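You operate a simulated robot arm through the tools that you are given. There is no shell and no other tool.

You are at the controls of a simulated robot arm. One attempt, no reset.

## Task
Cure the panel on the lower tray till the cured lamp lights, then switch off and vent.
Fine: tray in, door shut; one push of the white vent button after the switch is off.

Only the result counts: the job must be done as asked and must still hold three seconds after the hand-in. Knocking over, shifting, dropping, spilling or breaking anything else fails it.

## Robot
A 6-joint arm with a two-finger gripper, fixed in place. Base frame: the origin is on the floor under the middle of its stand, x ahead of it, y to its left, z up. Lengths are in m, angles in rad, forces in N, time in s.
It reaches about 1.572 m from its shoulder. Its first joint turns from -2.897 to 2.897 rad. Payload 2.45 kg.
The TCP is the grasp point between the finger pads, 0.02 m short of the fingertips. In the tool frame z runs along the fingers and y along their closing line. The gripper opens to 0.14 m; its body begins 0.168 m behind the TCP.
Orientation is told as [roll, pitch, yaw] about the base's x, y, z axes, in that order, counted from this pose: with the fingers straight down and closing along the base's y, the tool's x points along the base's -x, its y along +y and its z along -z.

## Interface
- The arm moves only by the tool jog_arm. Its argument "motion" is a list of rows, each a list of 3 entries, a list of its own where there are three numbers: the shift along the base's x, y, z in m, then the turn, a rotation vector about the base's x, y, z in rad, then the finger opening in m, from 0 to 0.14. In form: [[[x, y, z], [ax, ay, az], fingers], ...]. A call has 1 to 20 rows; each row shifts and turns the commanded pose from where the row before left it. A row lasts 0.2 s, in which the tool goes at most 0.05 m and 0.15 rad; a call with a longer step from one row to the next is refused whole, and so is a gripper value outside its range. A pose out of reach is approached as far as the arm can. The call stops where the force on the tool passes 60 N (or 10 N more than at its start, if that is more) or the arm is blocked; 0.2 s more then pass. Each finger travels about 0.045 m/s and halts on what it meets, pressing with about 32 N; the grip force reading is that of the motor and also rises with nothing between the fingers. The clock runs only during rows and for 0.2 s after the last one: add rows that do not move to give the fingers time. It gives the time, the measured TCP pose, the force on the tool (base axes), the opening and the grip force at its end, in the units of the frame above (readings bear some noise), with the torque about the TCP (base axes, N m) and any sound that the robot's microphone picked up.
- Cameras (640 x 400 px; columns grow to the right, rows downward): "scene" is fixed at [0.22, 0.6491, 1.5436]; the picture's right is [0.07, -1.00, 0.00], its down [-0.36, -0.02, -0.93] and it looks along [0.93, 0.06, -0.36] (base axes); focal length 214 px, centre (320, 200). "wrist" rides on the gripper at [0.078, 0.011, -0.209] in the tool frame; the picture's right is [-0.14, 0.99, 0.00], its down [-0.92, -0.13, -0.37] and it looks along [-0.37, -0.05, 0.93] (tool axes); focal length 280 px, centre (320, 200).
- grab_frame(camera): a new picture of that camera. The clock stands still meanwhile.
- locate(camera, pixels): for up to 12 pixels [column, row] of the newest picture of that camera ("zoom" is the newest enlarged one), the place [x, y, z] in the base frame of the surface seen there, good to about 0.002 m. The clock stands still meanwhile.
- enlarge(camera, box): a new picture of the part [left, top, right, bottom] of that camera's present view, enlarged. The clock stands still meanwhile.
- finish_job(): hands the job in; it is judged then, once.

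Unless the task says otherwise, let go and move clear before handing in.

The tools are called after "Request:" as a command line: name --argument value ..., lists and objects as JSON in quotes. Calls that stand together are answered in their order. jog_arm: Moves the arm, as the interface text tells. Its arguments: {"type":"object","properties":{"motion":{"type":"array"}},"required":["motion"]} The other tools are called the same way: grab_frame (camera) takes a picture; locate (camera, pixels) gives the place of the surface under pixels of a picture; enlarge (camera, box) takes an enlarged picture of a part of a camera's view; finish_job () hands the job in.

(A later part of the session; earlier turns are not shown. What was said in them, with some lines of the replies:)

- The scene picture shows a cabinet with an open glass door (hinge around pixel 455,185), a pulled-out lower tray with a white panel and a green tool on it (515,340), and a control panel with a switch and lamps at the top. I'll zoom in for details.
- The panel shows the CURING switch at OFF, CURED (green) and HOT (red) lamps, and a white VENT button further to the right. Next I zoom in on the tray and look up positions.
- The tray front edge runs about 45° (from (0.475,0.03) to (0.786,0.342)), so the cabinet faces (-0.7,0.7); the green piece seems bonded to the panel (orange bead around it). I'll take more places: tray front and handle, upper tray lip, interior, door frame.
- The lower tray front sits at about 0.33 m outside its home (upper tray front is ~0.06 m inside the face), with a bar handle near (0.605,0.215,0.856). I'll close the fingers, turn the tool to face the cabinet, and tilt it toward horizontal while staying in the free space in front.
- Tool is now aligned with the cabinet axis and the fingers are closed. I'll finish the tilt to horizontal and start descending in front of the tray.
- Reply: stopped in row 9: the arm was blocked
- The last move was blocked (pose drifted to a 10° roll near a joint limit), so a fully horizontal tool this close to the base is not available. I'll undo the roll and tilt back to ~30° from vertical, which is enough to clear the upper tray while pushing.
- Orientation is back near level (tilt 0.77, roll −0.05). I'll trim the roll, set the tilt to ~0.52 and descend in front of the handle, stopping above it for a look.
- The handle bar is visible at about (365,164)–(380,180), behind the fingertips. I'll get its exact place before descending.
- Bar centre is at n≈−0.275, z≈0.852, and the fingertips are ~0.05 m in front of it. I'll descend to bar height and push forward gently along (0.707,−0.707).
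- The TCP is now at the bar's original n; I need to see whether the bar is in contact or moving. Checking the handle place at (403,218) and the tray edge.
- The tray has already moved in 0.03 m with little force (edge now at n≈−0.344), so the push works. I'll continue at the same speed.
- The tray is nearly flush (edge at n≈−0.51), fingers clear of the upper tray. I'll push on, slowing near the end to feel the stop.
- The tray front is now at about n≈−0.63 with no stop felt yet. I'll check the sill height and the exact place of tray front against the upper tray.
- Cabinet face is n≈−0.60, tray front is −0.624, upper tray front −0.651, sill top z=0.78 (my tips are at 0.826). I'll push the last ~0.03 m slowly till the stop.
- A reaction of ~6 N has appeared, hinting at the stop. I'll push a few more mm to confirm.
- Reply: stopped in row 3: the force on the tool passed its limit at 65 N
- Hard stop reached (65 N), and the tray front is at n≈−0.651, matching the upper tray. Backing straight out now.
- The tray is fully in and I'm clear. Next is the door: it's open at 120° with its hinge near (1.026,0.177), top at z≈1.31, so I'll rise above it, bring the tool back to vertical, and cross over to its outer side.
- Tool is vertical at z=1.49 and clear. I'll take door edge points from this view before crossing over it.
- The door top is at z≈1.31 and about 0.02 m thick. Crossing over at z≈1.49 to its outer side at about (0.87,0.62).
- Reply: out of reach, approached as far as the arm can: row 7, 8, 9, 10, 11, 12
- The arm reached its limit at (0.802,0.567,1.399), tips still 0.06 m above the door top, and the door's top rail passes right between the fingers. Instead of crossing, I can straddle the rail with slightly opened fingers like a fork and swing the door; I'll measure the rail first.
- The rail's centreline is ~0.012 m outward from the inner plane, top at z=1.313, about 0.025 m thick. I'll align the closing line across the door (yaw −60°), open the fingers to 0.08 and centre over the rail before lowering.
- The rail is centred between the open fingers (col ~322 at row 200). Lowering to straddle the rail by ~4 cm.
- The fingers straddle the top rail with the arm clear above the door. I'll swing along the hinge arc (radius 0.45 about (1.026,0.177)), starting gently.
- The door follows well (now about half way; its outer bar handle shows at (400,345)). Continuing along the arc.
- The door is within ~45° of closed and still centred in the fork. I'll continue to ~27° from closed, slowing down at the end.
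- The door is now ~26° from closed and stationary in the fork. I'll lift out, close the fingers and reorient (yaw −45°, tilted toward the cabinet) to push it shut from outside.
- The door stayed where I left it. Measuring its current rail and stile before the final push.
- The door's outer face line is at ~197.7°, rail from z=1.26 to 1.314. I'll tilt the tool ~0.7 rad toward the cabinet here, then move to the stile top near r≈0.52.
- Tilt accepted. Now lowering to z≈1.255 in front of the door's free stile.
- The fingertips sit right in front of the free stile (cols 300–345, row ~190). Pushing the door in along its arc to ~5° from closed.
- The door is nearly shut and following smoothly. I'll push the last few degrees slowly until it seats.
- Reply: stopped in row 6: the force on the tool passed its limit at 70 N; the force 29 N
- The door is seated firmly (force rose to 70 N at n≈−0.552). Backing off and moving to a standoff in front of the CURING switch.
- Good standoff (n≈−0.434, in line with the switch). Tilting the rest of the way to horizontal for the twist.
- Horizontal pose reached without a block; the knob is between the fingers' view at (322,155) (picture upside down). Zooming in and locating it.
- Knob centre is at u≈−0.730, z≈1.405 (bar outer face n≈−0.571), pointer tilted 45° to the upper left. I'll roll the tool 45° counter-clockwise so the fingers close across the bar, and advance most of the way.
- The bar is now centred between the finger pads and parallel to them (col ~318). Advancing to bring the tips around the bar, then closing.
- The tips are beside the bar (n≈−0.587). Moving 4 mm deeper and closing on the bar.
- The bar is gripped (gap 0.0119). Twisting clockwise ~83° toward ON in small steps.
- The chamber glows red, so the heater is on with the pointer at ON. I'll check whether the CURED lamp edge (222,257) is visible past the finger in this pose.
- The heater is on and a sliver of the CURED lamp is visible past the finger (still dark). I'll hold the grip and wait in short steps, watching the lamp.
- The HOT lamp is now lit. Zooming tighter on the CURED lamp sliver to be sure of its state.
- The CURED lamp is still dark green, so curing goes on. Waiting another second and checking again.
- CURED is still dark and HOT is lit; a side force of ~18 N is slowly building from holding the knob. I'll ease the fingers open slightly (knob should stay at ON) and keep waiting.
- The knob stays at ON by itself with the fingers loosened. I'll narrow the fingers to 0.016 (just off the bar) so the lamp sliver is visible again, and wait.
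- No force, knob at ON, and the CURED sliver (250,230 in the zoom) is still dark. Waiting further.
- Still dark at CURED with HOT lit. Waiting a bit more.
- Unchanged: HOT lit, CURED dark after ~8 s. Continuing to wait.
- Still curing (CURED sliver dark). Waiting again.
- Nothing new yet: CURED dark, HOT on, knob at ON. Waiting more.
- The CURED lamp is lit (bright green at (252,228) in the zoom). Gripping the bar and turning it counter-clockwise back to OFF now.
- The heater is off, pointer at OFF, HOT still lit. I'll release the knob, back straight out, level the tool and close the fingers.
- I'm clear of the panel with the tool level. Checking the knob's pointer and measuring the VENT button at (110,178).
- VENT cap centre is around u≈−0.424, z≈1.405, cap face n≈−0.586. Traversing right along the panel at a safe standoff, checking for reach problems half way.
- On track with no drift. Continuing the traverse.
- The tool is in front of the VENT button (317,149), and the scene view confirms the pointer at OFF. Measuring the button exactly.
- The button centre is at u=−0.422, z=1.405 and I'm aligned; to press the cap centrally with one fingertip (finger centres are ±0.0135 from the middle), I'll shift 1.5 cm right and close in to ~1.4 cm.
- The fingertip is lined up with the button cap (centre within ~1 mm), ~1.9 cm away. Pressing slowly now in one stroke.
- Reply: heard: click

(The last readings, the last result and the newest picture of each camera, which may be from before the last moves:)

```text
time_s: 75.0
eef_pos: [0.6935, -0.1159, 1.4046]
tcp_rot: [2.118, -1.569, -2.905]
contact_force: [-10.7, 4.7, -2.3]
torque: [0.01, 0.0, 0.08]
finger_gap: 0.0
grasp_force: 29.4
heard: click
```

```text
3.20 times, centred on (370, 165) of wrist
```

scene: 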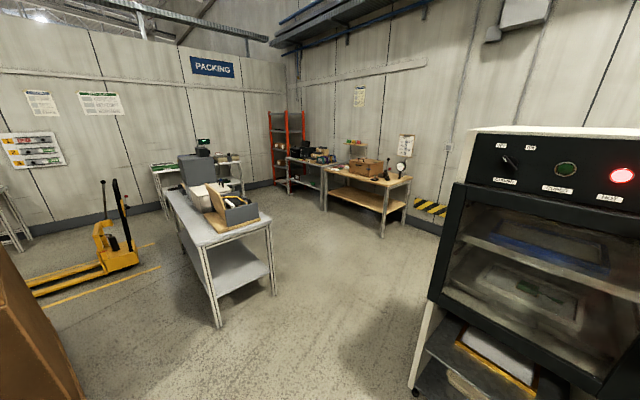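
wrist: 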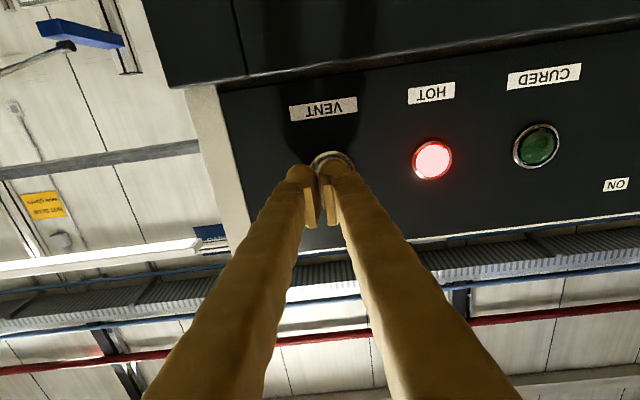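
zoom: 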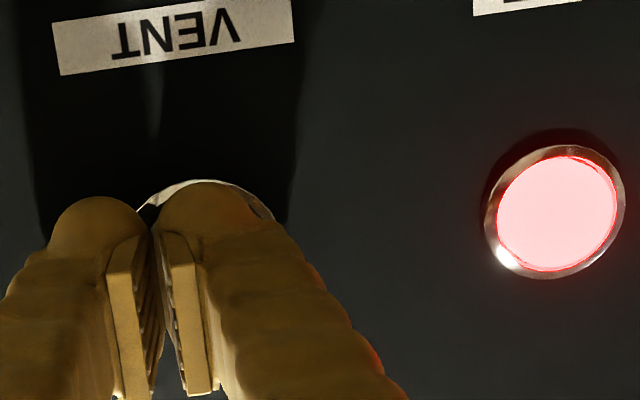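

A click was heard with ~12 N on the cap — the button went in. Retreating straight back in one move and checking the lamp.

Request:
jog_arm --motion '[[[-0.014, 0.014, 0], [0, 0, 0], 0.0], [[-0.025, 0.025, 0], [0, 0, 0], 0.0], [[-0.03, 0.03, 0], [0, 0, 0], 0.0], [[-0.03, 0.03, 0], [0, 0, 0], 0.0], [[0, 0, 0], [0, 0, 0], 0.0]]'

Request:
grab_frame --camera "wrist"

Request:
grab_frame --camera "scene"

```text
time_s: 76.2
eef_pos: [0.592, -0.0165, 1.405]
tcp_rot: [2.376, -1.57, 3.119]
contact_force: [0.6, 0.3, -0.1]
torque: [-0.02, 0.0, 0.01]
finger_gap: 0.0002
grasp_force: 29.3
```

```text
taken
```

wrist: 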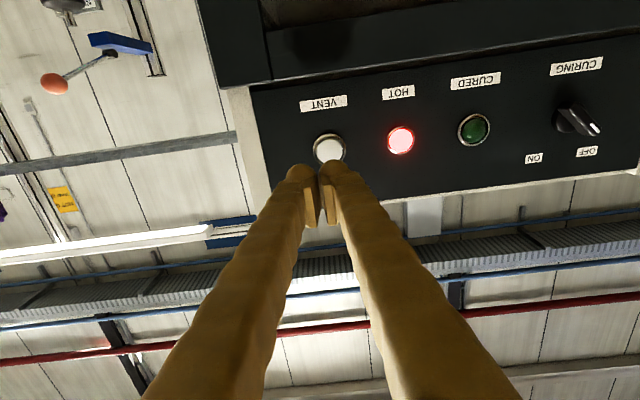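

```text
taken
```

scene: 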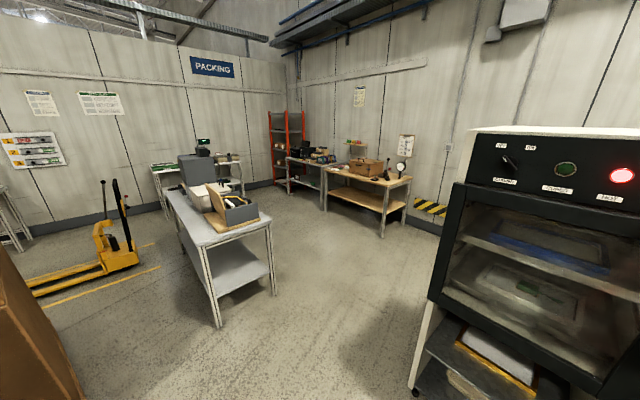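

The switch is at OFF, door shut; HOT is still lit, so I'll wait a few seconds to see whether venting cools it, and verify the door position meanwhile.

Request:
jog_arm --motion '[[[-0.014, 0.014, 0], [0, 0, 0], 0.0], [[-0.014, 0.014, 0], [0, 0, 0], 0.0], [[0, 0, 0], [0, 0, 0], 0.0], [[0, 0, 0], [0, 0, 0], 0.0], [[0, 0, 0], [0, 0, 0], 0.0], [[0, 0, 0], [0, 0, 0], 0.0], [[0, 0, 0], [0, 0, 0], 0.0], [[0, 0, 0], [0, 0, 0], 0.0], [[0, 0, 0], [0, 0, 0], 0.0], [[0, 0, 0], [0, 0, 0], 0.0], [[0, 0, 0], [0, 0, 0], 0.0], [[0, 0, 0], [0, 0, 0], 0.0], [[0, 0, 0], [0, 0, 0], 0.0], [[0, 0, 0], [0, 0, 0], 0.0], [[0, 0, 0], [0, 0, 0], 0.0]]'

Request:
grab_frame --camera "wrist"

Request:
grab_frame --camera "scene"

Request:
locate --camera "scene" --pixels '[[470, 200], [540, 212], [600, 224], [630, 228], [600, 380], [440, 290]]'

```text
time_s: 79.4
eef_pos: [0.5655, 0.0117, 1.4053]
tcp_rot: [2.226, -1.569, -3.011]
contact_force: [-0.3, 0.4, 0.3]
torque: [0.02, 0.03, 0.0]
finger_gap: 0.0001
grasp_force: 30.0
```

```text
taken
```

wrist: 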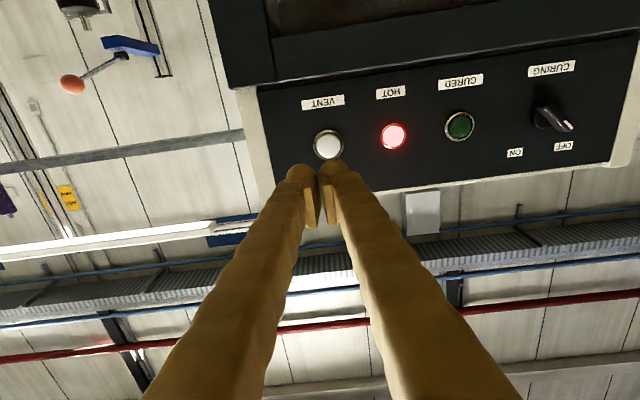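

```text
taken
```

scene: 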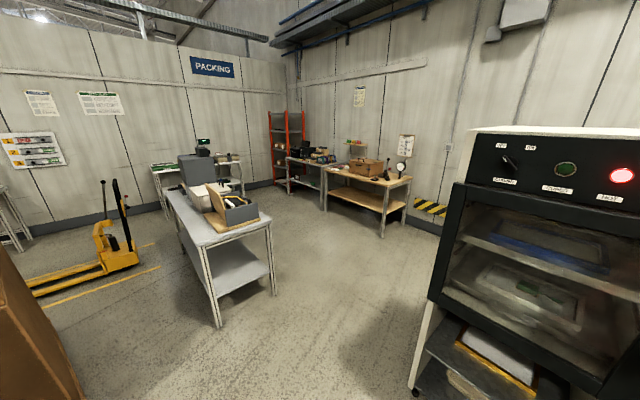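

```text
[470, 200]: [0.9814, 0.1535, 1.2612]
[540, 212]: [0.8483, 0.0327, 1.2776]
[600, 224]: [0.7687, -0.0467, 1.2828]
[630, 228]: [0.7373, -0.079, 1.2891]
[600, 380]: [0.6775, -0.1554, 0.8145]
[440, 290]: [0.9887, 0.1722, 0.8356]
```

The door's outer face is parallel at n≈−0.577 all along, so it is shut. HOT is still lit ~4 s after the click; I'll wait some more to see it go out.

Request:
jog_arm --motion '[[[0, 0, 0], [0, 0, 0], 0.0], [[0, 0, 0], [0, 0, 0], 0.0], [[0, 0, 0], [0, 0, 0], 0.0], [[0, 0, 0], [0, 0, 0], 0.0], [[0, 0, 0], [0, 0, 0], 0.0], [[0, 0, 0], [0, 0, 0], 0.0], [[0, 0, 0], [0, 0, 0], 0.0], [[0, 0, 0], [0, 0, 0], 0.0], [[0, 0, 0], [0, 0, 0], 0.0], [[0, 0, 0], [0, 0, 0], 0.0], [[0, 0, 0], [0, 0, 0], 0.0], [[0, 0, 0], [0, 0, 0], 0.0], [[0, 0, 0], [0, 0, 0], 0.0], [[0, 0, 0], [0, 0, 0], 0.0], [[0, 0, 0], [0, 0, 0], 0.0], [[0, 0, 0], [0, 0, 0], 0.0], [[0, 0, 0], [0, 0, 0], 0.0], [[0, 0, 0], [0, 0, 0], 0.0], [[0, 0, 0], [0, 0, 0], 0.0], [[0, 0, 0], [0, 0, 0], 0.0]]'

Request:
enlarge --camera "scene" --box '[440, 110, 640, 235]'

Request:
enlarge --camera "wrist" --box '[240, 0, 640, 200]'

```text
time_s: 83.6
eef_pos: [0.5654, 0.012, 1.4044]
tcp_rot: [2.221, -1.569, -3.007]
contact_force: [1.2, 0.2, -0.4]
torque: [-0.01, -0.01, 0.0]
finger_gap: 0.0
grasp_force: 29.4
```

```text
3.20 times, centred on (540, 172) of scene
```

zoom: 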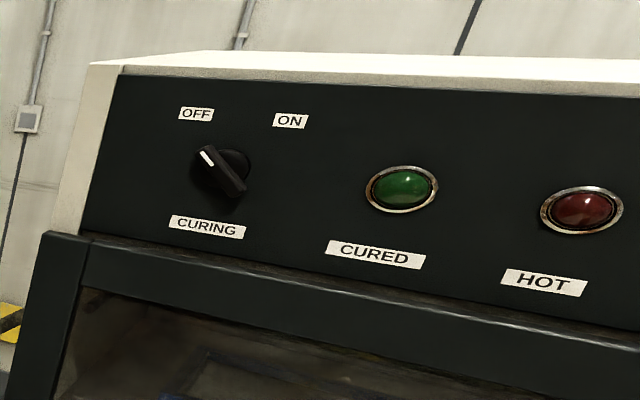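

```text
1.60 times, centred on (440, 100) of wrist
```

zoom: 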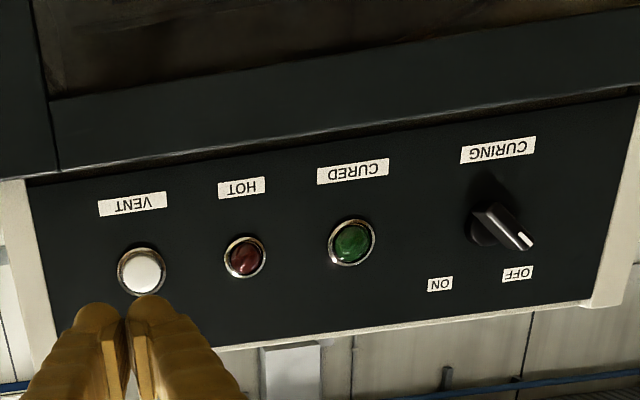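

HOT has gone out after the vent, the pointer is at OFF, the door is shut with the tray in, and the arm is clear ~0.2 m from the panel holding nothing. Handing in.

Request:
finish_job

```text
The job is handed in.
```

The panel on the lower tray is cured, the switch is off, and the cabinet is vented. The job is handed in, but the tool gave no verdict on it.

- **Tray:** pushed in to a hard stop (65 N). Its front edge lined up with the upper tray's.
- **Door:** closed until it seated (70 N). Its outer face was still in the shut position when I last measured it, a few seconds before hand-in.
- **Cure:** turned the switch to ON, and HOT lit within about a second. CURED lit about 12 s after that. I turned the switch back to OFF straight away, and the heater glow and the CURED lamp both went out.
- **Vent:** pushed the white button once after the switch was off and heard one click. HOT stayed lit for at least 4 s, then was out when I checked about 8 s after the press.

I saw nothing else knocked, shifted or dropped. The gripper was empty and about 0.2 m from the panel at hand-in.
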